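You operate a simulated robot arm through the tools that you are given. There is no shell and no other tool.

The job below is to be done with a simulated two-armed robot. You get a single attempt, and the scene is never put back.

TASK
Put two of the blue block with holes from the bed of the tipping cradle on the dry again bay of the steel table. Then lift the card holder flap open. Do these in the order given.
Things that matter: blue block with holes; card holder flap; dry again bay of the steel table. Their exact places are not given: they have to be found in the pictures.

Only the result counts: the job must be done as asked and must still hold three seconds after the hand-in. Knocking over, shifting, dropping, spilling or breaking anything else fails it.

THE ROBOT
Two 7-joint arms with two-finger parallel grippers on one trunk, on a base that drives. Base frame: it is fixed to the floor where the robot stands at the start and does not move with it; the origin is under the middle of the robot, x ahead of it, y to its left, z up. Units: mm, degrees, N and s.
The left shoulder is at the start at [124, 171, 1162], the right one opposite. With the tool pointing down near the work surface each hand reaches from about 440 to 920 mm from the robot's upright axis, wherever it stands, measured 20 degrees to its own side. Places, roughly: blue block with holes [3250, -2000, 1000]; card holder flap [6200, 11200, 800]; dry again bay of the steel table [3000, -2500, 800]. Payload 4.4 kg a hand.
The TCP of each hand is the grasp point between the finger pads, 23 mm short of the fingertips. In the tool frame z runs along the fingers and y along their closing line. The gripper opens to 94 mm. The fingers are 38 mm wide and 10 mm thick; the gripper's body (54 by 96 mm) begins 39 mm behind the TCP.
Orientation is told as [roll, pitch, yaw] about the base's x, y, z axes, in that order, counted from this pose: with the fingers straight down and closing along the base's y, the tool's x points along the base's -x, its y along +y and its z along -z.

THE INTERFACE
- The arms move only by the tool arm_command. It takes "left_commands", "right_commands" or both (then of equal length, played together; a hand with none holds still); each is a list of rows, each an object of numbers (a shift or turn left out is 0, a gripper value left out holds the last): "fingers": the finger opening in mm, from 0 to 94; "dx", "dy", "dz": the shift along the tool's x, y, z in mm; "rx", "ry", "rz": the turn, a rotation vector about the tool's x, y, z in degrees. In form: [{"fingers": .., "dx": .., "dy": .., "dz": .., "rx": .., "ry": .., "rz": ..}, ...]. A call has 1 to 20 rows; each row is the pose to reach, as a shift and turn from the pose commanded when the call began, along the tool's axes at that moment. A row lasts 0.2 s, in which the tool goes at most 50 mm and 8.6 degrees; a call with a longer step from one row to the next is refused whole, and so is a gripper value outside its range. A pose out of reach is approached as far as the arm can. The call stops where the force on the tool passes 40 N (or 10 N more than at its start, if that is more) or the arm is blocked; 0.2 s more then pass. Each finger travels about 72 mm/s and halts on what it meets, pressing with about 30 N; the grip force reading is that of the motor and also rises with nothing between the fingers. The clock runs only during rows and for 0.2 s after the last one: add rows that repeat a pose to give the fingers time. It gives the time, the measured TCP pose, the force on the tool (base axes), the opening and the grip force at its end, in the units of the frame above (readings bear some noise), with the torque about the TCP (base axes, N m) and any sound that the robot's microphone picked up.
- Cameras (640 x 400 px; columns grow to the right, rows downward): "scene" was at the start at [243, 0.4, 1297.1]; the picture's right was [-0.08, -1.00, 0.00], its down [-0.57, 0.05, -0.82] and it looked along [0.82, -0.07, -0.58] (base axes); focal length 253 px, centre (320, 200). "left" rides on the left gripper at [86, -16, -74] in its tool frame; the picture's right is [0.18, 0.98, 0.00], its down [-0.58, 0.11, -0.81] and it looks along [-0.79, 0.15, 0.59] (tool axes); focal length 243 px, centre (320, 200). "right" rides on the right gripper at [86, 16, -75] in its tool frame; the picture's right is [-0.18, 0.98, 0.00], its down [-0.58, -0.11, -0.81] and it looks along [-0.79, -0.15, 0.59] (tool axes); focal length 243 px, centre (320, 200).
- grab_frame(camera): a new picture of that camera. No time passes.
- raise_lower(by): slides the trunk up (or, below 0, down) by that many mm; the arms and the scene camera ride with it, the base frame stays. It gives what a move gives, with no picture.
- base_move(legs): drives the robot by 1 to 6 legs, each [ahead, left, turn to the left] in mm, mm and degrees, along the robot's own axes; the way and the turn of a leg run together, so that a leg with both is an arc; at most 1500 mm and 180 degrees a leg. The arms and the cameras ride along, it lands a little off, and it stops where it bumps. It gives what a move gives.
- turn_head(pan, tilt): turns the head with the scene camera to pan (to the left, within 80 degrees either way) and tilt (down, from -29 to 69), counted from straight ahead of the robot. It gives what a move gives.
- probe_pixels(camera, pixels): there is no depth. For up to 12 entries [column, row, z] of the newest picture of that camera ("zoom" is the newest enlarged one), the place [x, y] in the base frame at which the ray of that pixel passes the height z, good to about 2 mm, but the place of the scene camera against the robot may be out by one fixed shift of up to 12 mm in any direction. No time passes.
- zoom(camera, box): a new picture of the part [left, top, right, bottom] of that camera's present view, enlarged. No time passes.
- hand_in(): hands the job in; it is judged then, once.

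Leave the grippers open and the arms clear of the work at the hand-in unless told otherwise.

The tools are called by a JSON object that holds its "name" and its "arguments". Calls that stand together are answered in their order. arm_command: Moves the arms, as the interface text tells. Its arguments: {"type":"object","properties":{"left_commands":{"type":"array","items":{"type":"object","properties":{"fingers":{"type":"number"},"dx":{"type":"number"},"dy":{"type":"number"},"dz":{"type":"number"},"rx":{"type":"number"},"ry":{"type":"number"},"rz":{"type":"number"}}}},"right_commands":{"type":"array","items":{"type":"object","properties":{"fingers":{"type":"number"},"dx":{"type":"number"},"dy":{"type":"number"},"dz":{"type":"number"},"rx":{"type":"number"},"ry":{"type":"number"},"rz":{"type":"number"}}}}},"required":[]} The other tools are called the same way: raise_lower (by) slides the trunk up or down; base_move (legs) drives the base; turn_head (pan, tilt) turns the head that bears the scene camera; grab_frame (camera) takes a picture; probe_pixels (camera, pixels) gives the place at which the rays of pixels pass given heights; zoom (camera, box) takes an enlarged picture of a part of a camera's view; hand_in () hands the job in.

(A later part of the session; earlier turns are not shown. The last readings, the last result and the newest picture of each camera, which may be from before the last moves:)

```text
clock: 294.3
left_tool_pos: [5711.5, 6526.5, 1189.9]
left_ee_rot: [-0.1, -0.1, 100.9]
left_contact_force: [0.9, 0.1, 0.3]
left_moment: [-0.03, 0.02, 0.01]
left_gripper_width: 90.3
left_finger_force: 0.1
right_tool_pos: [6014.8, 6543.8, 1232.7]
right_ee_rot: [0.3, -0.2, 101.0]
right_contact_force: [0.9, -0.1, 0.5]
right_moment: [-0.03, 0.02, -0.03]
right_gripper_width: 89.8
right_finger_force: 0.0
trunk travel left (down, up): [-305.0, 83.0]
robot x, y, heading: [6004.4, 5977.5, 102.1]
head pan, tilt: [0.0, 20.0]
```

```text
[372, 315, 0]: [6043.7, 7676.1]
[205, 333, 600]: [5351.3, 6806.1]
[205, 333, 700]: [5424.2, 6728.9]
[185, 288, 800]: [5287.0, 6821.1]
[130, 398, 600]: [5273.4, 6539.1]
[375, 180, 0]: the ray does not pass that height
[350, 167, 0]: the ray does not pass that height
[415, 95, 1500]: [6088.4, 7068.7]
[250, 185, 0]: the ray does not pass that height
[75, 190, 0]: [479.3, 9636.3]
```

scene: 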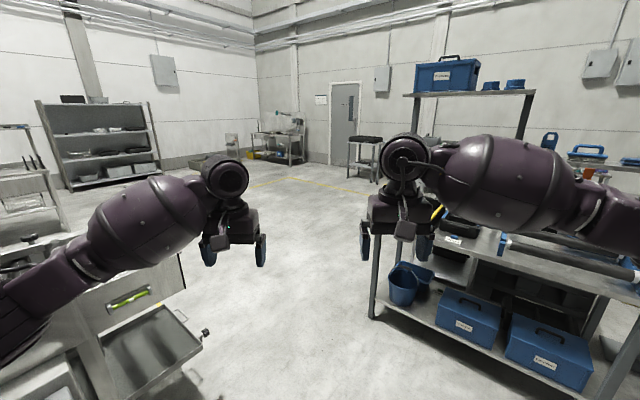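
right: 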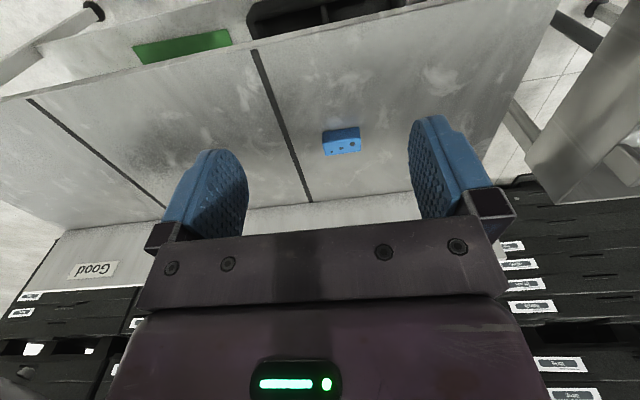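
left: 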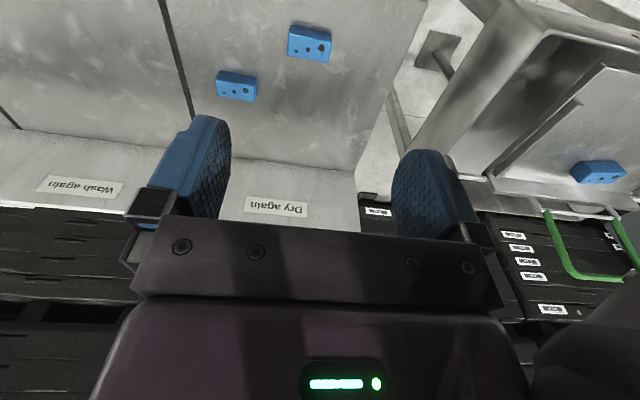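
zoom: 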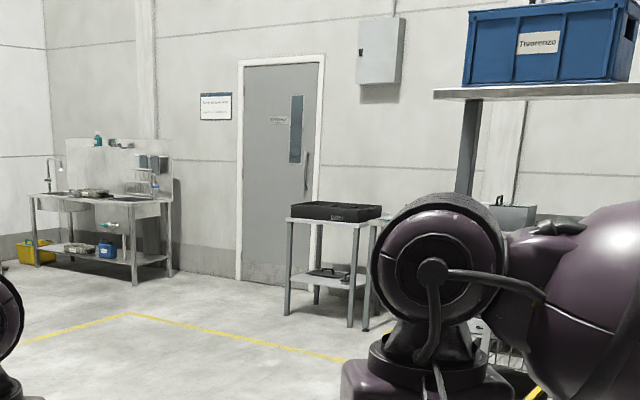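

The corridor is ~900 mm between the tray knob (≈5390,6760) and the workstation leg (≈6050,7600). I turn 8° left, shift 45 mm right and drive 900 to check.

{"name": "base_move", "arguments": {"legs": [[0, -45, 8], [700, 0, 0]]}}

{"name": "turn_head", "arguments": {"pan": -30, "tilt": 30}}

{"name": "grab_frame", "arguments": {"camera": "scene"}}

{"name": "turn_head", "arguments": {"pan": 50, "tilt": 35}}

{"name": "grab_frame", "arguments": {"camera": "scene"}}

```text
clock: 298.8
left_tool_pos: [5440.5, 7150.7, 1188.9]
left_ee_rot: [-0.1, -0.1, 108.9]
left_contact_force: [1.0, -0.5, -0.3]
left_moment: [0.01, 0.0, 0.0]
left_gripper_width: 90.2
left_finger_force: 0.0
right_tool_pos: [5739.2, 7211.2, 1232.2]
right_ee_rot: [0.3, -0.2, 109.0]
right_contact_force: [1.2, 0.9, 0.6]
right_moment: [0.02, -0.04, 0.03]
right_gripper_width: 90.3
right_finger_force: 0.1
trunk travel left (down, up): [-305.0, 83.0]
robot x, y, heading: [5801.6, 6651.1, 110.1]
head pan, tilt: [0.0, 20.0]
```

```text
clock: 299.7
left_tool_pos: [5440.5, 7150.7, 1188.7]
left_ee_rot: [-0.1, -0.1, 109.0]
left_contact_force: [0.1, 0.2, 0.3]
left_moment: [0.0, 0.02, -0.05]
left_gripper_width: 89.9
left_finger_force: 0.1
right_tool_pos: [5737.9, 7210.9, 1231.7]
right_ee_rot: [0.3, -0.2, 108.9]
right_contact_force: [0.2, -0.7, 0.8]
right_moment: [-0.01, -0.01, 0.0]
right_gripper_width: 89.9
right_finger_force: 0.0
trunk travel left (down, up): [-305.0, 83.0]
robot x, y, heading: [5804.9, 6649.5, 110.2]
head pan, tilt: [-30.0, 30.0]
```

```text
taken
```

scene: 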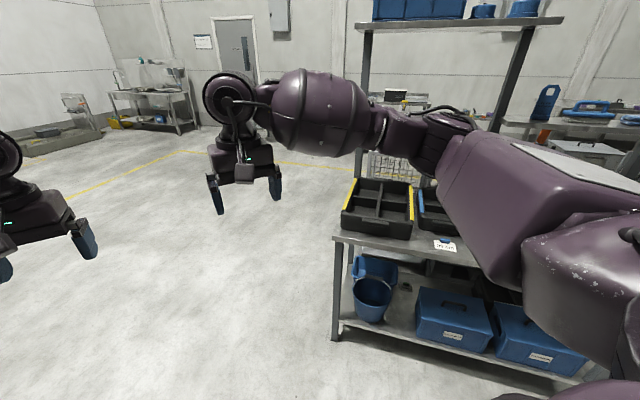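

```text
clock: 301.3
left_tool_pos: [5440.3, 7151.0, 1188.8]
left_ee_rot: [0.0, -0.1, 109.0]
left_contact_force: [0.6, 0.0, -0.2]
left_moment: [0.02, 0.01, 0.01]
left_gripper_width: 90.0
left_finger_force: 0.1
right_tool_pos: [5737.4, 7210.5, 1233.4]
right_ee_rot: [0.3, -0.2, 109.0]
right_contact_force: [-0.2, -1.0, 0.4]
right_moment: [-0.03, 0.02, -0.06]
right_gripper_width: 90.4
right_finger_force: 0.0
trunk travel left (down, up): [-305.0, 83.0]
robot x, y, heading: [5801.6, 6652.9, 110.1]
head pan, tilt: [50.0, 35.0]
```

```text
taken
```

scene: 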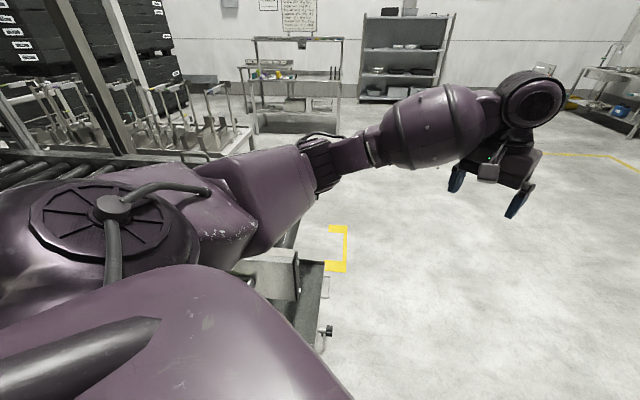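

I check the left tray knob distance and the right table leg from here.

{"name": "probe_pixels", "arguments": {"camera": "scene", "pixels": [[328, 331, 600], [328, 331, 700], [322, 265, 700], [295, 385, 600]]}}

{"name": "turn_head", "arguments": {"pan": -30, "tilt": 30}}

{"name": "grab_frame", "arguments": {"camera": "scene"}}

{"name": "probe_pixels", "arguments": {"camera": "scene", "pixels": [[336, 340, 0], [333, 236, 850], [333, 236, 900], [362, 25, 1500], [362, 25, 1600]]}}

```text
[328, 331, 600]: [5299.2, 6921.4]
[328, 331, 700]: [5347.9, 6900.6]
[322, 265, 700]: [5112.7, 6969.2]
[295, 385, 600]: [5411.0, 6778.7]
```

```text
clock: 302.8
left_tool_pos: [5440.5, 7150.8, 1187.7]
left_ee_rot: [-0.1, -0.1, 108.9]
left_contact_force: [0.4, 0.6, -1.0]
left_moment: [-0.01, -0.02, -0.01]
left_gripper_width: 89.9
left_finger_force: 0.0
right_tool_pos: [5739.2, 7209.9, 1232.7]
right_ee_rot: [0.2, -0.2, 108.9]
right_contact_force: [0.6, -1.0, 0.1]
right_moment: [0.02, 0.0, 0.0]
right_gripper_width: 90.2
right_finger_force: 0.1
trunk travel left (down, up): [-305.0, 83.0]
robot x, y, heading: [5807.1, 6648.0, 110.0]
head pan, tilt: [-30.0, 30.0]
```

```text
taken
```

scene: 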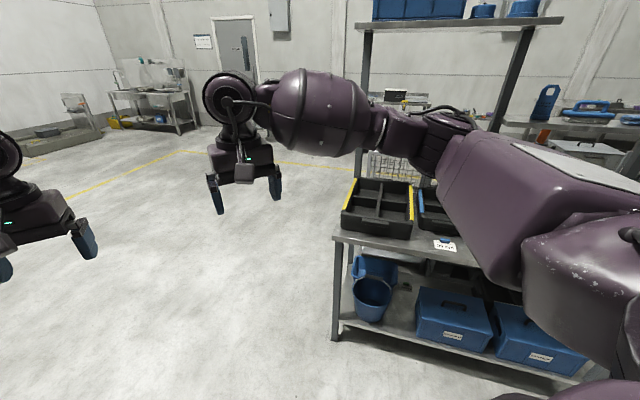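

```text
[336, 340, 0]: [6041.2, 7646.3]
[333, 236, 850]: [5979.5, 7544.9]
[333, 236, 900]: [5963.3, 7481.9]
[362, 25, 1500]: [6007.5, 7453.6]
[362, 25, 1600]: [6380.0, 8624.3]
```

Clearances: tray knob ~365 mm left, workstation corner ~470–560 mm right. I advance 450 with a 50 mm left shift, then re-check.

{"name": "base_move", "arguments": {"legs": [[450, 50, 0]]}}

{"name": "turn_head", "arguments": {"pan": -65, "tilt": 20}}

{"name": "grab_frame", "arguments": {"camera": "scene"}}

```text
clock: 305.5
left_tool_pos: [5238.6, 7558.1, 1188.0]
left_ee_rot: [-0.1, -0.1, 109.0]
left_contact_force: [-0.4, 0.5, 0.0]
left_moment: [-0.01, -0.05, -0.02]
left_gripper_width: 90.1
left_finger_force: 0.1
right_tool_pos: [5534.6, 7619.1, 1231.4]
right_ee_rot: [0.2, -0.2, 109.1]
right_contact_force: [0.4, -0.4, 0.0]
right_moment: [0.0, 0.0, -0.01]
right_gripper_width: 90.1
right_finger_force: 0.0
trunk travel left (down, up): [-305.0, 83.0]
robot x, y, heading: [5604.1, 7055.7, 110.1]
head pan, tilt: [-30.0, 30.0]
```

```text
clock: 306.6
left_tool_pos: [5238.8, 7556.6, 1189.4]
left_ee_rot: [0.0, 0.0, 109.0]
left_contact_force: [-0.7, -0.8, -0.4]
left_moment: [-0.02, 0.0, -0.03]
left_gripper_width: 89.8
left_finger_force: 0.0
right_tool_pos: [5536.5, 7617.1, 1231.8]
right_ee_rot: [0.2, -0.2, 109.1]
right_contact_force: [-0.1, 0.5, 1.3]
right_moment: [-0.01, 0.01, 0.03]
right_gripper_width: 90.0
right_finger_force: 0.1
trunk travel left (down, up): [-305.0, 83.0]
robot x, y, heading: [5600.4, 7061.1, 110.3]
head pan, tilt: [-65.0, 20.0]
```

```text
taken
```

scene: 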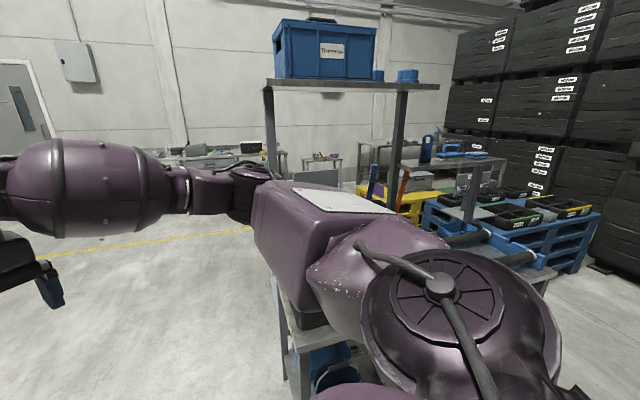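

Right elbow is clear of the posts. I continue forward 800 with 150 left.

{"name": "base_move", "arguments": {"legs": [[800, 150, 0]]}}

{"name": "turn_head", "arguments": {"pan": -25, "tilt": 15}}

{"name": "grab_frame", "arguments": {"camera": "scene"}}

{"name": "zoom", "arguments": {"camera": "scene", "box": [200, 100, 440, 250]}}

```text
clock: 310.9
left_tool_pos: [4814.8, 8258.4, 1188.9]
left_ee_rot: [-0.2, -0.1, 109.3]
left_contact_force: [-0.2, 0.6, 0.5]
left_moment: [0.0, -0.03, 0.0]
left_gripper_width: 90.1
left_finger_force: 0.0
right_tool_pos: [5112.2, 8320.5, 1232.0]
right_ee_rot: [0.2, -0.3, 109.6]
right_contact_force: [0.1, 0.5, 0.4]
right_moment: [0.01, 0.0, -0.03]
right_gripper_width: 90.3
right_finger_force: 0.1
trunk travel left (down, up): [-305.0, 83.0]
robot x, y, heading: [5183.4, 7760.7, 110.3]
head pan, tilt: [-65.0, 20.0]
```

```text
clock: 312.0
left_tool_pos: [4815.0, 8257.1, 1189.3]
left_ee_rot: [0.0, -0.2, 109.3]
left_contact_force: [0.5, -0.4, -0.5]
left_moment: [-0.03, -0.02, -0.04]
left_gripper_width: 90.0
left_finger_force: 0.2
right_tool_pos: [5111.0, 8318.3, 1233.3]
right_ee_rot: [0.2, -0.3, 109.5]
right_contact_force: [0.6, 0.6, -0.3]
right_moment: [-0.03, 0.0, 0.02]
right_gripper_width: 90.0
right_finger_force: 0.0
trunk travel left (down, up): [-305.0, 83.0]
robot x, y, heading: [5181.0, 7760.1, 110.4]
head pan, tilt: [-25.0, 15.0]
```

```text
taken
```

scene: 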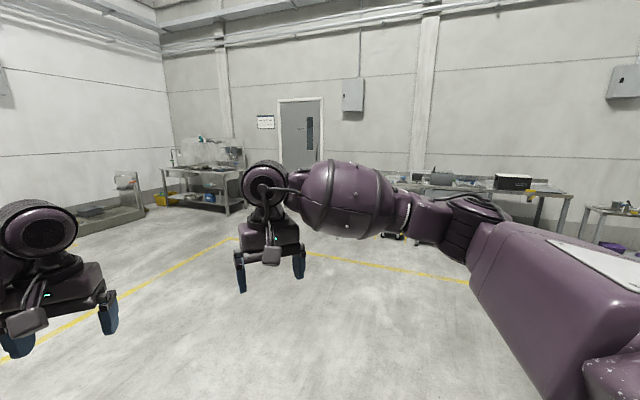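

```text
2.67 times, centred on (320, 175) of scene
```

zoom: 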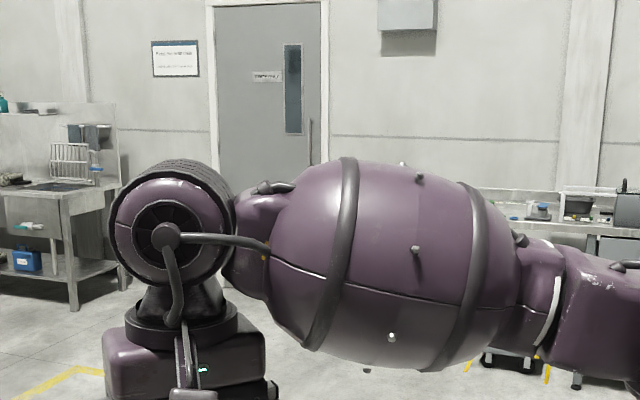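

The target direction is hidden behind my right forearm. I turn right 35° to face it.

{"name": "base_move", "arguments": {"legs": [[200, 0, 0], [0, 0, -30]]}}

{"name": "turn_head", "arguments": {"pan": -2, "tilt": 15}}

{"name": "grab_frame", "arguments": {"camera": "scene"}}

{"name": "zoom", "arguments": {"camera": "scene", "box": [240, 110, 480, 260]}}

```text
clock: 315.1
left_tool_pos: [5046.8, 8560.4, 1189.6]
left_ee_rot: [0.0, 0.0, 79.4]
left_contact_force: [0.2, -0.3, -0.1]
left_moment: [0.01, 0.03, 0.03]
left_gripper_width: 90.0
left_finger_force: 0.1
right_tool_pos: [5333.2, 8465.1, 1233.1]
right_ee_rot: [0.2, -0.2, 79.3]
right_contact_force: [-0.2, 0.8, -1.0]
right_moment: [0.0, 0.01, -0.02]
right_gripper_width: 90.2
right_finger_force: 0.0
trunk travel left (down, up): [-305.0, 83.0]
robot x, y, heading: [5108.4, 7946.0, 80.2]
head pan, tilt: [-25.0, 15.0]
```

```text
clock: 315.9
left_tool_pos: [5044.3, 8561.8, 1189.4]
left_ee_rot: [0.0, 0.0, 79.2]
left_contact_force: [-0.7, -0.1, -0.6]
left_moment: [0.02, 0.01, -0.03]
left_gripper_width: 90.0
left_finger_force: 0.1
right_tool_pos: [5333.1, 8465.8, 1232.6]
right_ee_rot: [0.2, -0.2, 79.3]
right_contact_force: [0.5, 0.4, 0.1]
right_moment: [0.05, 0.0, 0.01]
right_gripper_width: 89.8
right_finger_force: 0.1
trunk travel left (down, up): [-305.0, 83.0]
robot x, y, heading: [5111.4, 7942.7, 80.3]
head pan, tilt: [-2.0, 15.0]
```

```text
taken
```

scene: 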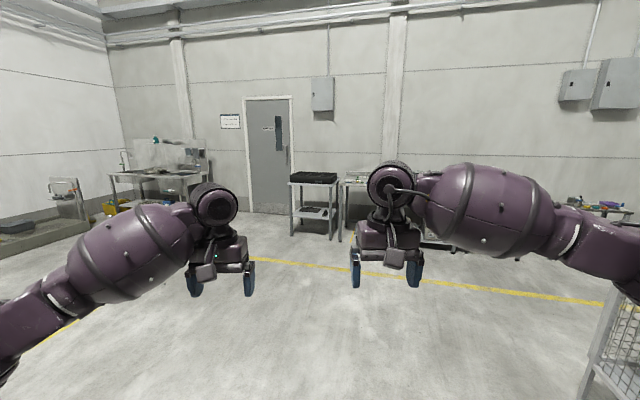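

```text
2.67 times, centred on (360, 185) of scene
```

zoom: 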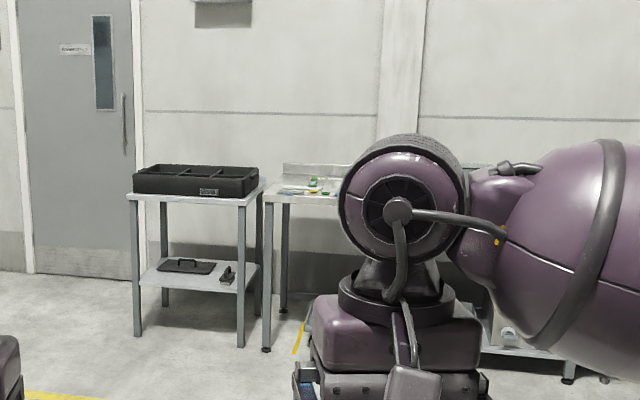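

The target is just behind my right hand. I turn 10° right so it's visible between the hands, and move forward 500.

{"name": "base_move", "arguments": {"legs": [[500, 0, 0], [0, 0, -10]]}}

{"name": "turn_head", "arguments": {"pan": 0, "tilt": 15}}

{"name": "grab_frame", "arguments": {"camera": "scene"}}

{"name": "zoom", "arguments": {"camera": "scene", "box": [200, 110, 440, 260]}}

```text
clock: 319.5
left_tool_pos: [5236.6, 9049.3, 1188.0]
left_ee_rot: [0.0, -0.1, 69.1]
left_contact_force: [-0.4, 0.5, 0.6]
left_moment: [-0.02, 0.0, 0.03]
left_gripper_width: 90.0
left_finger_force: 0.0
right_tool_pos: [5503.1, 8905.4, 1233.3]
right_ee_rot: [0.3, -0.3, 69.2]
right_contact_force: [-0.2, 0.4, 0.5]
right_moment: [0.04, 0.02, 0.0]
right_gripper_width: 90.0
right_finger_force: 0.1
trunk travel left (down, up): [-305.0, 83.0]
robot x, y, heading: [5195.4, 8432.1, 70.1]
head pan, tilt: [-2.0, 15.0]
```

```text
clock: 320.2
left_tool_pos: [5236.0, 9049.7, 1188.2]
left_ee_rot: [0.0, -0.1, 69.3]
left_contact_force: [-1.2, -0.2, 1.3]
left_moment: [-0.02, 0.0, 0.0]
left_gripper_width: 90.2
left_finger_force: 0.1
right_tool_pos: [5502.8, 8905.6, 1232.8]
right_ee_rot: [0.2, -0.3, 69.4]
right_contact_force: [-0.3, 0.1, -0.4]
right_moment: [-0.01, 0.0, 0.01]
right_gripper_width: 89.9
right_finger_force: 0.2
trunk travel left (down, up): [-305.0, 83.0]
robot x, y, heading: [5196.5, 8433.5, 70.4]
head pan, tilt: [0.0, 15.0]
```

```text
taken
```

scene: 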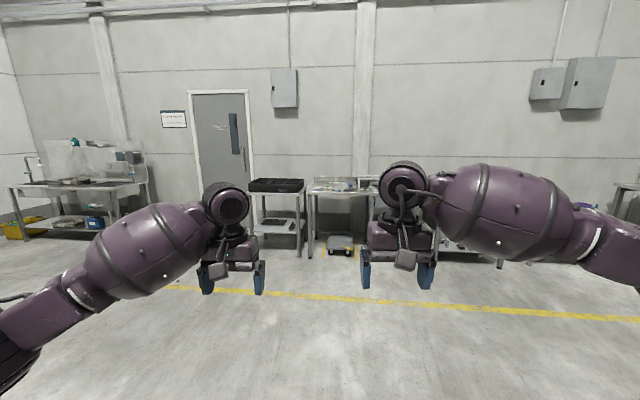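

```text
2.67 times, centred on (320, 185) of scene
```

zoom: 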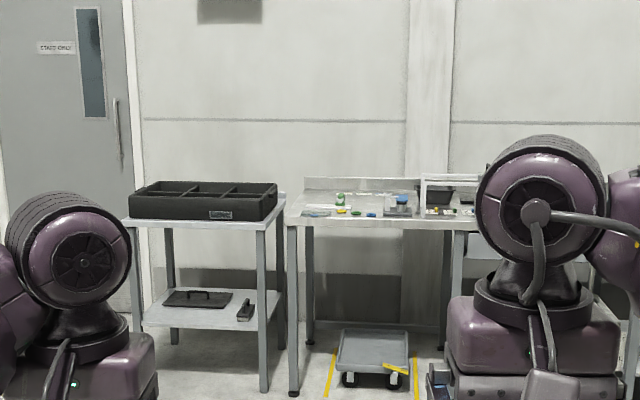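

I see a bench against the wall, right of a small table with a black tray; the target direction points at the bench's left part. I probe distances.

{"name": "probe_pixels", "arguments": {"camera": "scene", "pixels": [[309, 256, 0], [299, 255, 0], [258, 240, 0], [308, 194, 850], [308, 194, 800], [352, 255, 0], [372, 190, 800], [300, 178, 950]]}}

{"name": "zoom", "arguments": {"camera": "scene", "box": [296, 165, 392, 225]}}

```text
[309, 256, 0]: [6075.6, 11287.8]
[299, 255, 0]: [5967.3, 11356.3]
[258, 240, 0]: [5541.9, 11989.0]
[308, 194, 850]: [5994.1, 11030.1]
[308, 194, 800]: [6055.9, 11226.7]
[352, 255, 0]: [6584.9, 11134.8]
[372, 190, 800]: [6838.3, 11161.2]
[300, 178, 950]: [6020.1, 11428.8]
```

```text
6.67 times, centred on (344, 195) of scene
```

zoom: 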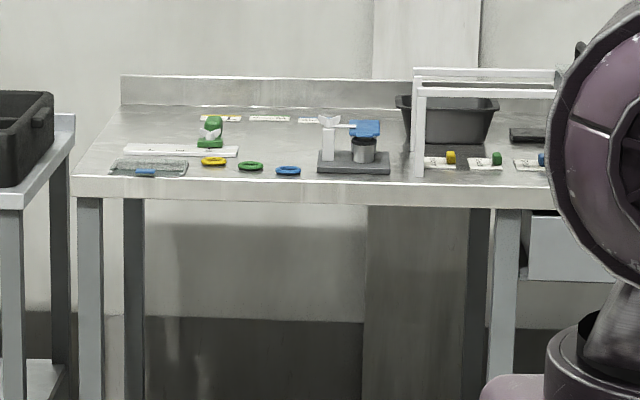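

On the bench's left front corner lies a clear flat holder with a blue tab (zoom (150,168)) — likely the card holder with its flap. I drive closer: 1300 forward.

{"name": "base_move", "arguments": {"legs": [[1300, 0, 0]]}}

{"name": "turn_head", "arguments": {"pan": 0, "tilt": 25}}

{"name": "grab_frame", "arguments": {"camera": "scene"}}

{"name": "zoom", "arguments": {"camera": "scene", "box": [280, 150, 400, 225]}}

```text
clock: 326.7
left_tool_pos: [5673.8, 10266.3, 1188.3]
left_ee_rot: [-0.1, -0.1, 69.1]
left_contact_force: [-0.3, 1.2, -0.6]
left_moment: [-0.01, 0.0, 0.0]
left_gripper_width: 90.0
left_finger_force: 0.0
right_tool_pos: [5940.7, 10122.6, 1232.9]
right_ee_rot: [0.2, -0.2, 69.2]
right_contact_force: [0.1, 0.0, -1.2]
right_moment: [-0.03, -0.03, -0.01]
right_gripper_width: 90.0
right_finger_force: 0.1
trunk travel left (down, up): [-305.0, 83.0]
robot x, y, heading: [5632.9, 9649.2, 70.1]
head pan, tilt: [0.0, 15.0]
```

```text
clock: 327.4
left_tool_pos: [5674.1, 10266.5, 1189.2]
left_ee_rot: [0.0, -0.1, 69.1]
left_contact_force: [-0.8, -0.6, -0.3]
left_moment: [-0.01, 0.01, 0.01]
left_gripper_width: 90.1
left_finger_force: 0.0
right_tool_pos: [5940.5, 10122.5, 1234.1]
right_ee_rot: [0.2, -0.3, 69.2]
right_contact_force: [0.0, 0.0, 0.1]
right_moment: [-0.02, -0.02, 0.03]
right_gripper_width: 89.9
right_finger_force: 0.0
trunk travel left (down, up): [-305.0, 83.0]
robot x, y, heading: [5628.6, 9648.1, 70.2]
head pan, tilt: [0.0, 25.0]
```

```text
taken
```

scene: 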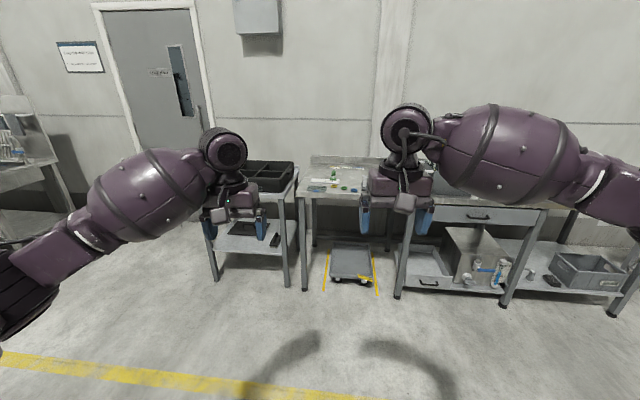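

```text
5.33 times, centred on (340, 188) of scene
```

zoom: 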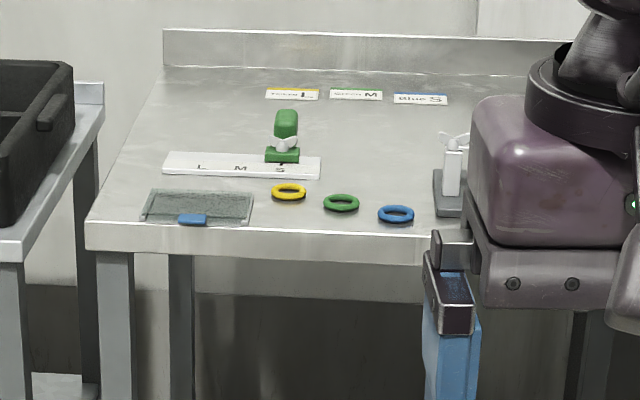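

The card holder lies flat at zoom (198,205): a clear flap with a blue tab at its front edge (193,220). A dolly stands on the floor in front of the bench. I probe their positions.

{"name": "probe_pixels", "arguments": {"camera": "scene", "pixels": [[317.1, 188.5, 780], [317.1, 188.5, 800], [317.1, 188.5, 820], [316.2, 191.3, 800], [330, 270, 0], [370, 284, 0], [330, 283, 0], [305, 290, 0], [286, 284, 0], [215, 277, 0], [396, 298, 0], [373, 250, 0]]}}

```text
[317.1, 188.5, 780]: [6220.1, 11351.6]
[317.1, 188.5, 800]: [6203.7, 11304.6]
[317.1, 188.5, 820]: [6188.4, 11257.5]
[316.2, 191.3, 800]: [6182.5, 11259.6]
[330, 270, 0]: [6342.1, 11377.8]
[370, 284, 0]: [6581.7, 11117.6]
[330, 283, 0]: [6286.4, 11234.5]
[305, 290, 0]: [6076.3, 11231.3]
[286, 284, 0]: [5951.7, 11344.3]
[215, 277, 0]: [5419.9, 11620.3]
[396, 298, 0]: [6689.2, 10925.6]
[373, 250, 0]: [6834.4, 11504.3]
```

The bench runs parallel to direction −26°, so I should face heading ~64.4°. Flap ≈ (6195,11285). I turn −5.8°, move forward 650 and left 290, then look closer.

{"name": "base_move", "arguments": {"legs": [[0, 0, -5.8], [650, 290, 0]]}}

{"name": "turn_head", "arguments": {"pan": -5, "tilt": 35}}

{"name": "grab_frame", "arguments": {"camera": "scene"}}

{"name": "zoom", "arguments": {"camera": "scene", "box": [300, 130, 420, 205]}}

{"name": "grab_frame", "arguments": {"camera": "right"}}

```text
clock: 331.8
left_tool_pos: [5759.5, 10970.5, 1188.7]
left_ee_rot: [-0.1, -0.2, 63.0]
left_contact_force: [-0.3, -0.1, 0.0]
left_moment: [-0.01, 0.01, 0.03]
left_gripper_width: 89.9
left_finger_force: 0.0
right_tool_pos: [6009.6, 10798.6, 1232.8]
right_ee_rot: [0.2, -0.2, 63.1]
right_contact_force: [-0.8, 0.2, 0.0]
right_moment: [0.01, 0.01, 0.01]
right_gripper_width: 90.1
right_finger_force: 0.1
trunk travel left (down, up): [-305.0, 83.0]
robot x, y, heading: [5651.3, 10358.4, 64.1]
head pan, tilt: [0.0, 25.0]
```

```text
clock: 332.5
left_tool_pos: [5759.5, 10969.5, 1189.6]
left_ee_rot: [0.0, 0.0, 63.0]
left_contact_force: [-0.3, 0.2, -0.9]
left_moment: [0.02, -0.01, 0.0]
left_gripper_width: 89.9
left_finger_force: 0.0
right_tool_pos: [6010.3, 10797.8, 1232.2]
right_ee_rot: [0.2, -0.2, 63.1]
right_contact_force: [0.8, 0.4, 0.2]
right_moment: [-0.02, 0.0, 0.02]
right_gripper_width: 89.9
right_finger_force: 0.0
trunk travel left (down, up): [-305.0, 83.0]
robot x, y, heading: [5653.0, 10359.7, 64.1]
head pan, tilt: [-5.0, 35.0]
```

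```text
taken
```

scene: 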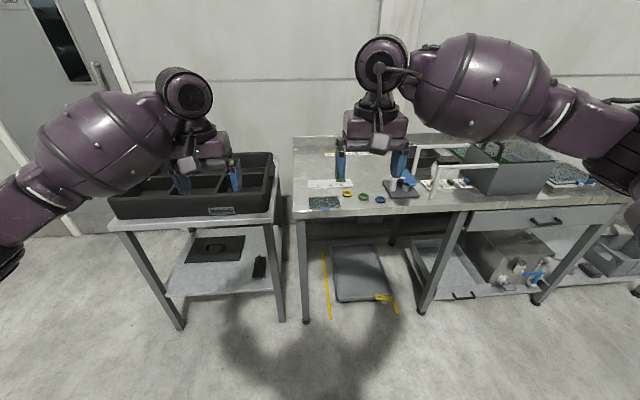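

```text
5.33 times, centred on (360, 168) of scene
```

zoom: 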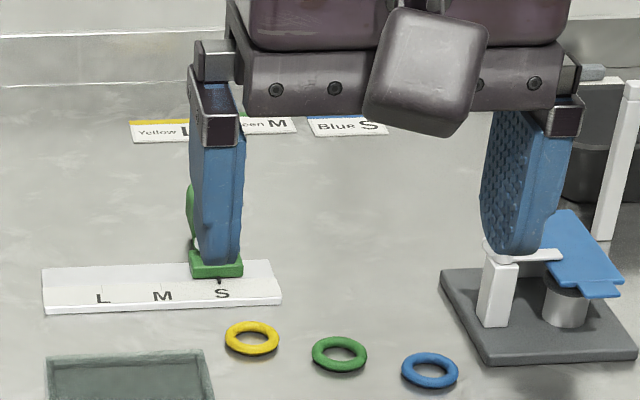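

```text
taken
```

right: 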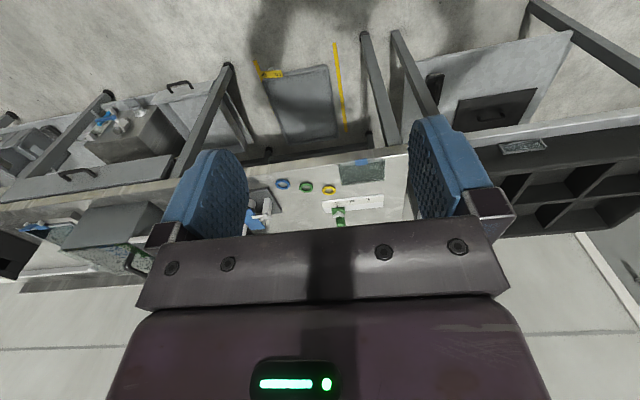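

The holder shows in the right camera at (362,172), with its tab toward me. I zoom both cameras in on it.

{"name": "zoom", "arguments": {"camera": "right", "box": [300, 135, 420, 210]}}

{"name": "zoom", "arguments": {"camera": "scene", "box": [292, 180, 372, 230]}}

```text
5.33 times, centred on (360, 172) of right
```

zoom: 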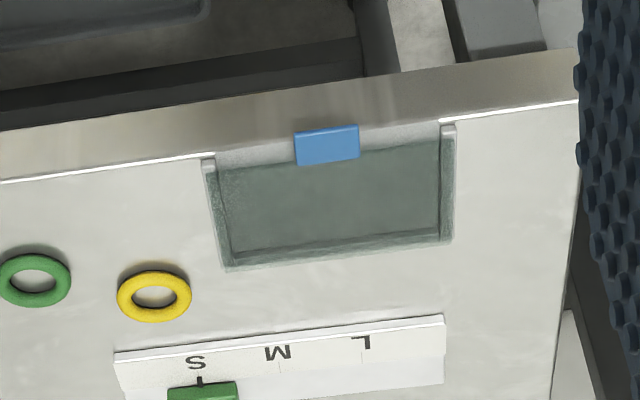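

```text
8.00 times, centred on (332, 205) of scene
```

zoom: 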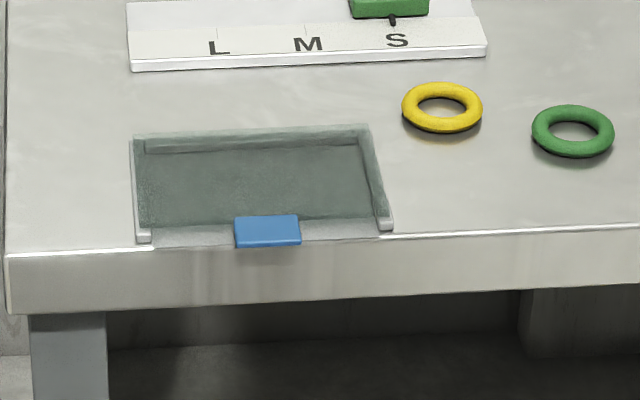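

The holder sits at the bench's front edge and its blue tab sticks out slightly over the edge. I move 280 mm closer so that I can inspect and work on it with the right hand.

{"name": "base_move", "arguments": {"legs": [[280, 0, 0.3]]}}

{"name": "turn_head", "arguments": {"pan": -5, "tilt": 50}}

{"name": "grab_frame", "arguments": {"camera": "scene"}}

{"name": "grab_frame", "arguments": {"camera": "right"}}

{"name": "grab_frame", "arguments": {"camera": "left"}}

```text
clock: 334.5
left_tool_pos: [5879.5, 11225.1, 1187.3]
left_ee_rot: [0.1, -0.1, 63.3]
left_contact_force: [-1.1, 0.2, 0.3]
left_moment: [-0.01, 0.01, -0.01]
left_gripper_width: 90.0
left_finger_force: 0.0
right_tool_pos: [6129.6, 11055.9, 1232.5]
right_ee_rot: [0.1, 0.0, 63.4]
right_contact_force: [0.2, 0.3, 1.0]
right_moment: [-0.01, 0.02, -0.02]
right_gripper_width: 90.1
right_finger_force: 0.1
trunk travel left (down, up): [-305.0, 83.0]
robot x, y, heading: [5775.3, 10616.6, 64.4]
head pan, tilt: [-5.0, 35.0]
```

```text
clock: 335.3
left_tool_pos: [5878.9, 11224.5, 1189.7]
left_ee_rot: [0.0, -0.1, 63.3]
left_contact_force: [0.8, 0.7, -0.3]
left_moment: [0.0, 0.01, -0.01]
left_gripper_width: 89.8
left_finger_force: 0.0
right_tool_pos: [6129.4, 11055.3, 1233.4]
right_ee_rot: [0.3, -0.3, 63.4]
right_contact_force: [-0.3, -0.6, 0.2]
right_moment: [0.0, 0.0, 0.02]
right_gripper_width: 90.1
right_finger_force: 0.1
trunk travel left (down, up): [-305.0, 83.0]
robot x, y, heading: [5775.9, 10616.7, 64.4]
head pan, tilt: [-5.0, 50.0]
```

```text
taken
```

scene: 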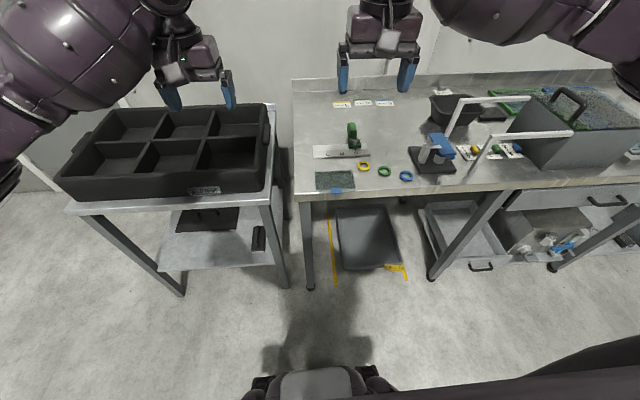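

```text
taken
```

right: 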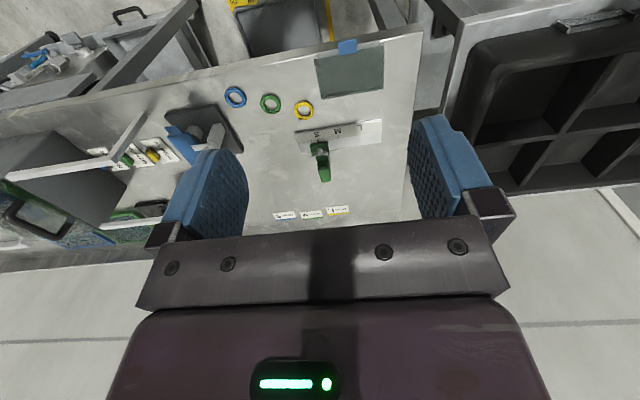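

```text
taken
```

left: 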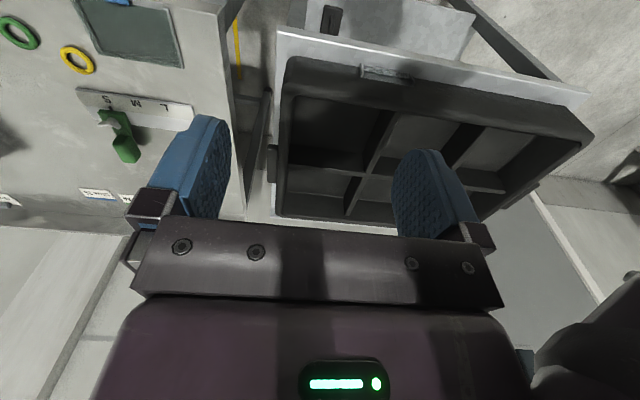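

Both wrist cameras see the holder (right: (350,70), left: (128,35)). I zoom to measure it.

{"name": "zoom", "arguments": {"camera": "right", "box": [280, 20, 440, 120]}}

{"name": "zoom", "arguments": {"camera": "left", "box": [40, 0, 200, 100]}}

```text
4.00 times, centred on (360, 70) of right
```

zoom: 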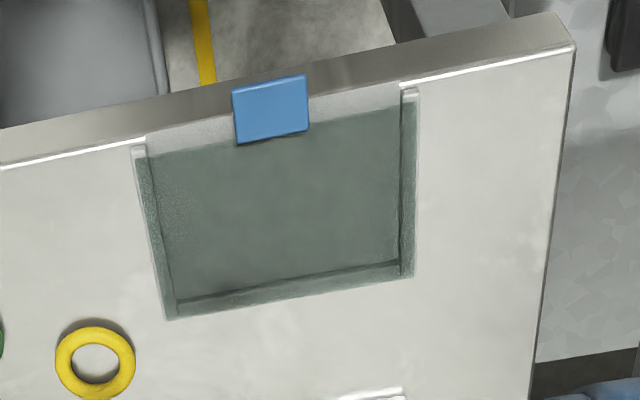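

```text
4.00 times, centred on (120, 50) of left
```

zoom: 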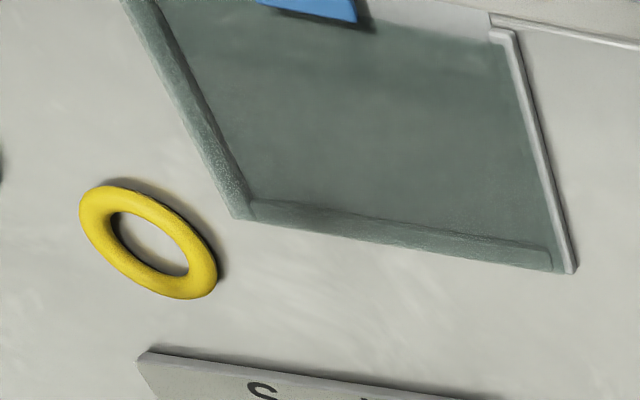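

I triangulate the holder's back corners and the front-left corner in both cameras.

{"name": "probe_pixels", "arguments": {"camera": "right", "pixels": [[383.25, 89.25, 780], [383.25, 89.25, 800], [383.25, 89.25, 820], [321.75, 100, 780], [321.75, 100, 800], [321.75, 100, 820], [384, 42, 780], [384, 42, 800], [384, 42, 820]]}}

{"name": "probe_pixels", "arguments": {"camera": "left", "pixels": [[183.75, 68, 780], [183.75, 68, 800], [183.75, 68, 820], [98.75, 53.75, 780], [98.75, 53.75, 800], [98.75, 53.75, 820], [167.5, 8.5, 780], [167.5, 8.5, 800], [167.5, 8.5, 820]]}}

```text
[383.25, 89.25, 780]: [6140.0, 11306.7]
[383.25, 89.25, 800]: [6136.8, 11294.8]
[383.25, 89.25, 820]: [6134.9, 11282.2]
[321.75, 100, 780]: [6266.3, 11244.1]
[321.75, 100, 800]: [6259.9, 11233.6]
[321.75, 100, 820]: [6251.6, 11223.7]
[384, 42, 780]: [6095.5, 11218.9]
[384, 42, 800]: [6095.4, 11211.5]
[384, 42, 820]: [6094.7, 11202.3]
```

```text
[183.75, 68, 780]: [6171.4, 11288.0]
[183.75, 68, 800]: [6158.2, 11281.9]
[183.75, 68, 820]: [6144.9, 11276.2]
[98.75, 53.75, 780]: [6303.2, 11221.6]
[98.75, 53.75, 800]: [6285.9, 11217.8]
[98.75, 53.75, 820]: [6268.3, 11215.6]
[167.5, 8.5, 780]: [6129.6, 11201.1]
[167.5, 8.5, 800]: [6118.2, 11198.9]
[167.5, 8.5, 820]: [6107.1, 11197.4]
```

The bench top is near z≈838. I probe the tab's corners and the bench edge at heights around 840.

{"name": "probe_pixels", "arguments": {"camera": "right", "pixels": [[338, 42, 845], [356.25, 38.5, 845], [339.25, 56.25, 845], [357.25, 52.75, 845], [313.75, 55, 838], [381.25, 40.75, 838], [423.5, 32, 838], [384, 42, 842], [321.75, 100, 842], [383.25, 89.25, 842], [313, 56.75, 842]]}}

{"name": "probe_pixels", "arguments": {"camera": "left", "pixels": [[183.75, 68, 842], [98.75, 53.75, 842], [167.5, 8.5, 842], [130, 6, 845], [162.5, 4, 838], [200, 11, 838]]}}

```text
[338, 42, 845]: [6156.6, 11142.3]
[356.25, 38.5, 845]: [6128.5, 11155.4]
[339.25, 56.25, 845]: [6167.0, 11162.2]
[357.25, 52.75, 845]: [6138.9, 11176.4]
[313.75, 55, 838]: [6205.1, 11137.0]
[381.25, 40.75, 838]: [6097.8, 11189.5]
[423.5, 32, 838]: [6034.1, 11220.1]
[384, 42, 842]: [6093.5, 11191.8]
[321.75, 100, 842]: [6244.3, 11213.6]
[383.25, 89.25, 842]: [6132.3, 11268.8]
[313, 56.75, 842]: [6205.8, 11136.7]
```

```text
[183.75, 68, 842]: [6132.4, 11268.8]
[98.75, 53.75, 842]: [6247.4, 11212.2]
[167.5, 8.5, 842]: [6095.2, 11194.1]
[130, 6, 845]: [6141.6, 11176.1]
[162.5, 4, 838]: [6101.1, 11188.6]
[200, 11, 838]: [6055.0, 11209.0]
```

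Measured: bench edge at z≈838; the tab (31 mm wide) overhangs the edge by ~18 mm, tab centre ≈ (6148,11160); hinge at the back, ~83 mm in. Plan: with the tool pointing down, straddle the tab's side edges in front of the bench edge, squeeze it, and swing it up in an arc. First I move the right hand above/in front of the tab at z=980, opening 60.

{"name": "arm_command", "arguments": {"right_commands": [{"dx": -14, "dy": 5, "dz": 40, "fingers": 60}, {"dx": -28, "dy": 10, "dz": 80}, {"dx": -42, "dy": 15, "dz": 120}, {"dx": -56, "dy": 20, "dz": 160}, {"dx": -70, "dy": 25, "dz": 200}, {"dx": -84.2, "dy": 30.2, "dz": 240}, {"dx": -84.2, "dy": 30.2, "dz": 253}, {"dx": -84.2, "dy": 30.2, "dz": 253}]}}

{"name": "grab_frame", "arguments": {"camera": "right"}}

{"name": "zoom", "arguments": {"camera": "right", "box": [200, 0, 440, 150]}}

{"name": "grab_frame", "arguments": {"camera": "scene"}}

```text
clock: 337.1
left_tool_pos: [5878.8, 11226.5, 1188.4]
left_ee_rot: [0.0, -0.1, 63.3]
left_contact_force: [-1.0, 0.8, -0.5]
left_moment: [0.02, 0.02, -0.01]
left_gripper_width: 89.6
left_finger_force: 0.0
right_tool_pos: [6140.7, 11144.4, 979.6]
right_ee_rot: [0.2, -0.2, 63.4]
right_contact_force: [0.5, -0.4, 0.5]
right_moment: [-0.01, 0.0, 0.01]
right_gripper_width: 60.2
right_finger_force: 0.1
trunk travel left (down, up): [-305.0, 83.0]
robot x, y, heading: [5773.9, 10614.8, 64.5]
head pan, tilt: [-5.0, 50.0]
```

```text
taken
```

right: 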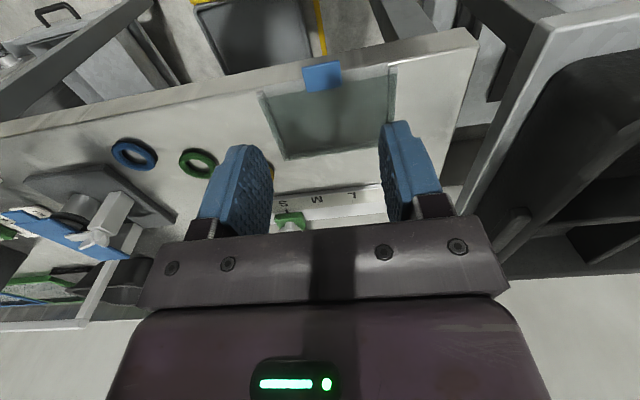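

```text
2.67 times, centred on (320, 75) of right
```

zoom: 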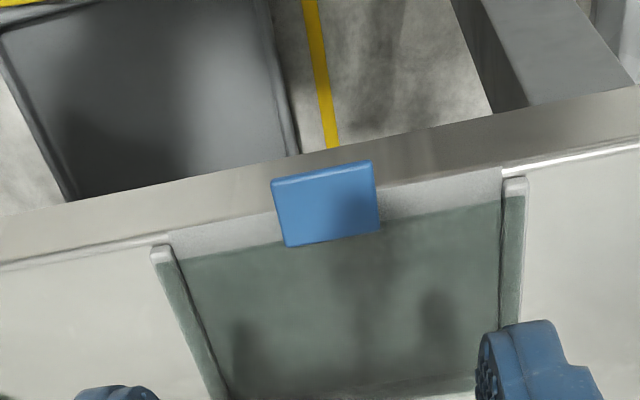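

```text
taken
```

scene: 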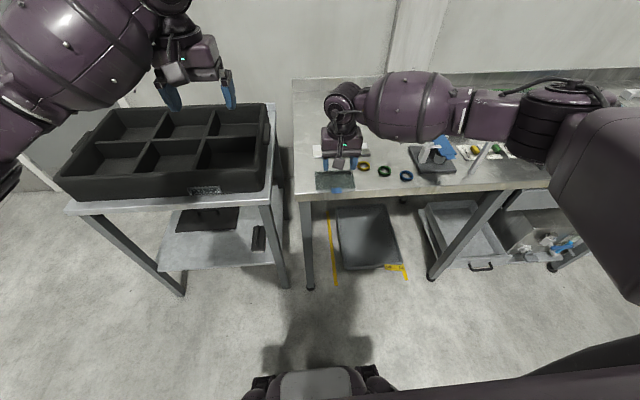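

I probe the tab's corners in this closer view at several heights, to compare with the previous view.

{"name": "probe_pixels", "arguments": {"camera": "zoom", "pixels": [[272, 181, 840], [272, 181, 850], [372, 161, 840], [372, 161, 850], [288, 246, 840], [288, 246, 850], [380, 230, 840], [380, 230, 850], [160, 246, 842], [513, 180, 842], [60, 255, 838], [600, 150, 838]]}}

```text
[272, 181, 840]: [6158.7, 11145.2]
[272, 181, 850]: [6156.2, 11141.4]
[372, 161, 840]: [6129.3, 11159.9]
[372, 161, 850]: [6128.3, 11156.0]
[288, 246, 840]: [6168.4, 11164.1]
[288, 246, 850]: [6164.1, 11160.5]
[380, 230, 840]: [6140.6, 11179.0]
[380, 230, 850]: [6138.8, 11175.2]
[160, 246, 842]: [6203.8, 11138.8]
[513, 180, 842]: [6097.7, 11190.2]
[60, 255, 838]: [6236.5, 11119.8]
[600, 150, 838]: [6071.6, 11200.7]
```

To pin down the tab's height, I move the right hand back 130 mm and down to z≈900 for a low-angle view.

{"name": "arm_command", "arguments": {"right_commands": [{"dx": 45}, {"dx": 90, "dz": 20}, {"dx": 130, "dz": 45}, {"dx": 140, "dz": 80}, {"dx": 140, "dz": 80}]}}

{"name": "grab_frame", "arguments": {"camera": "right"}}

{"name": "zoom", "arguments": {"camera": "right", "box": [240, 80, 400, 180]}}

```text
clock: 338.3
left_tool_pos: [5879.8, 11224.7, 1190.4]
left_ee_rot: [0.0, -0.2, 63.4]
left_contact_force: [0.0, -0.6, 0.5]
left_moment: [0.01, -0.03, 0.0]
left_gripper_width: 90.0
left_finger_force: 0.1
right_tool_pos: [6076.3, 11018.5, 899.1]
right_ee_rot: [0.1, -0.2, 63.4]
right_contact_force: [-0.5, -0.2, 0.0]
right_moment: [0.0, -0.03, 0.01]
right_gripper_width: 59.9
right_finger_force: 0.0
trunk travel left (down, up): [-305.0, 83.0]
robot x, y, heading: [5774.0, 10614.7, 64.7]
head pan, tilt: [-5.0, 50.0]
```

```text
taken
```

right: 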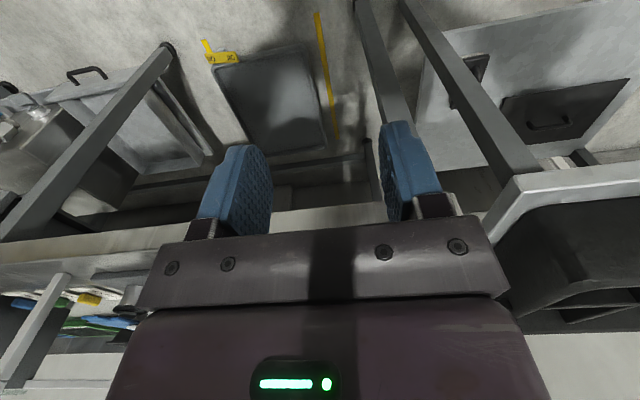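

```text
4.00 times, centred on (320, 130) of right
```

zoom: 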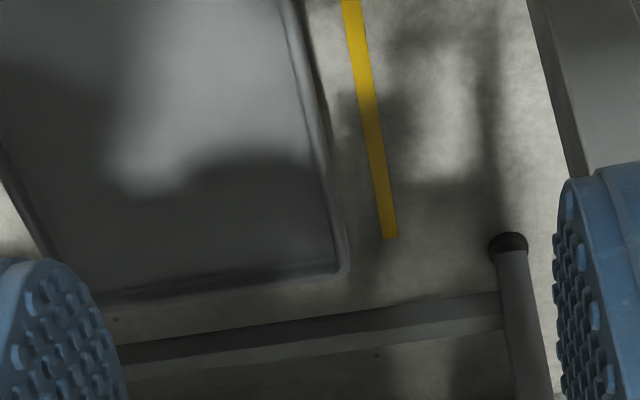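

The tab is hidden behind the hand's bar. I move 55 mm forward and ~10 mm up to bring it in view.

{"name": "arm_command", "arguments": {"right_commands": [{"dx": -28, "dz": -5}, {"dx": -55, "dz": -12}, {"dx": -55, "dz": -12}]}}

{"name": "grab_frame", "arguments": {"camera": "right"}}

{"name": "zoom", "arguments": {"camera": "right", "box": [260, 155, 388, 235]}}

```text
clock: 339.1
left_tool_pos: [5879.3, 11224.9, 1189.1]
left_ee_rot: [0.0, -0.2, 63.3]
left_contact_force: [0.5, 0.7, -0.4]
left_moment: [0.02, 0.0, -0.01]
left_gripper_width: 90.0
left_finger_force: 0.1
right_tool_pos: [6101.8, 11067.9, 911.4]
right_ee_rot: [0.2, -0.1, 63.4]
right_contact_force: [0.3, -0.4, -0.4]
right_moment: [0.03, 0.0, 0.03]
right_gripper_width: 59.9
right_finger_force: 0.1
trunk travel left (down, up): [-305.0, 83.0]
robot x, y, heading: [5772.7, 10611.7, 64.3]
head pan, tilt: [-5.0, 50.0]
```

```text
taken
```

right: 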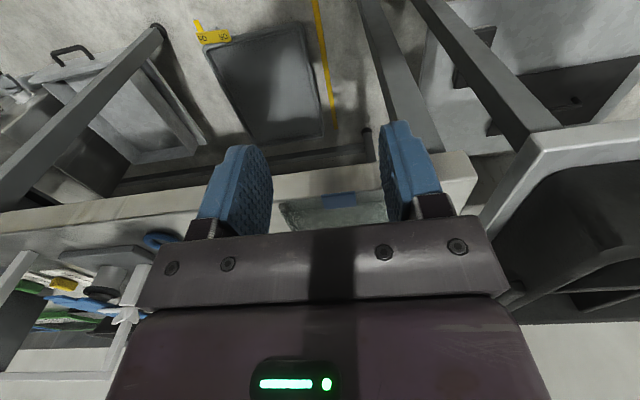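

```text
5.00 times, centred on (324, 195) of right
```

zoom: 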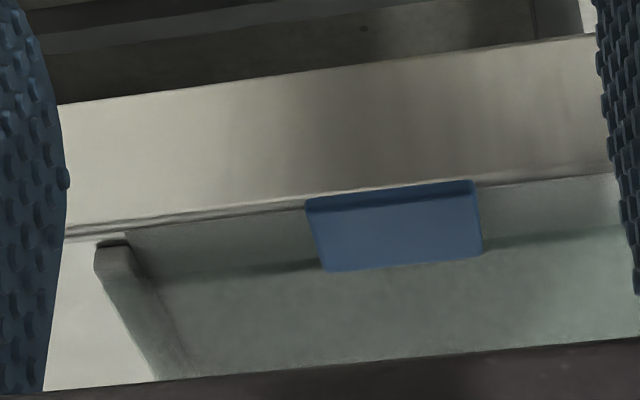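

In this low view the tab is ~3 mm thick and its edge lines up with the bench edge, so it sits higher than the bench top. I probe its front-top edge at several heights to intersect with the earlier views.

{"name": "probe_pixels", "arguments": {"camera": "zoom", "pixels": [[308, 211, 845], [308, 211, 850], [308, 211, 855], [308, 211, 860], [474, 193, 845], [474, 193, 850], [474, 193, 855], [474, 193, 860], [80, 231, 838], [600, 173, 838], [324, 271, 850], [482, 255, 850]]}}

```text
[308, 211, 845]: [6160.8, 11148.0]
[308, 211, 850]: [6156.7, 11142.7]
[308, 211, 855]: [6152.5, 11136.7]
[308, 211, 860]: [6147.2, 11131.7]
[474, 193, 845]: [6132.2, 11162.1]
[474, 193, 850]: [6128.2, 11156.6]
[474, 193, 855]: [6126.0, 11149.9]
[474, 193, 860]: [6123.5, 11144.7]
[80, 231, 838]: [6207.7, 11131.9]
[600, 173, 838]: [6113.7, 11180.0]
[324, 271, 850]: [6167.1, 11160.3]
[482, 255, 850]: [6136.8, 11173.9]
```

The tab top is z≈850.5, ~3 mm thick, spanning e=47–79 mm and overhanging to f=−18. I now move the right hand over it (f=−22) at the same height, then check.

{"name": "arm_command", "arguments": {"right_commands": [{"dx": -30, "fingers": 56}, {"dx": -60}, {"dx": -86.3, "dy": -0.2, "rz": 0.2}, {"dx": -86.3, "dy": -0.2, "rz": 0.2}]}}

{"name": "grab_frame", "arguments": {"camera": "right"}}

{"name": "zoom", "arguments": {"camera": "right", "box": [200, 20, 440, 170]}}

```text
clock: 340.1
left_tool_pos: [5876.6, 11224.6, 1190.1]
left_ee_rot: [0.1, -0.2, 63.3]
left_contact_force: [-0.8, -0.4, 0.0]
left_moment: [-0.01, 0.0, -0.02]
left_gripper_width: 90.1
left_finger_force: 0.1
right_tool_pos: [6141.4, 11144.4, 911.1]
right_ee_rot: [0.3, -0.2, 63.1]
right_contact_force: [0.8, -0.2, 0.0]
right_moment: [0.02, -0.03, 0.0]
right_gripper_width: 56.1
right_finger_force: 0.1
trunk travel left (down, up): [-305.0, 83.0]
robot x, y, heading: [5774.5, 10617.4, 64.5]
head pan, tilt: [-5.0, 50.0]
```

```text
taken
```

right: 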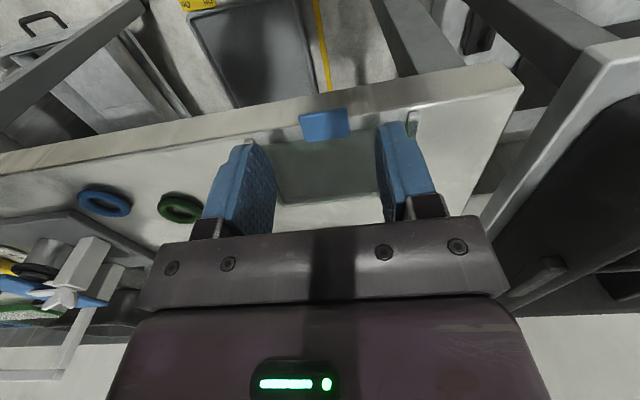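

```text
2.67 times, centred on (320, 95) of right
```

zoom: 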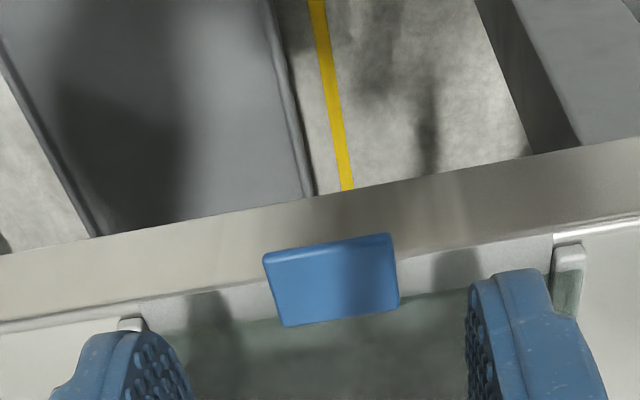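

The tab lies centred between the fingers. I verify the tab's corners at z=850.5 once more.

{"name": "probe_pixels", "arguments": {"camera": "zoom", "pixels": [[265, 258, 850.5], [387, 236, 850.5], [284, 326, 850.5], [399, 306, 850.5], [50, 318, 838], [600, 226, 838]]}}

```text
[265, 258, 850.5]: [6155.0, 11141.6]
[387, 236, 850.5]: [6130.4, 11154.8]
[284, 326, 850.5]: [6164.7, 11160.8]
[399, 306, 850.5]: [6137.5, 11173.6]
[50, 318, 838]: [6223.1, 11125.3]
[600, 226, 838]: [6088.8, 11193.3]
```

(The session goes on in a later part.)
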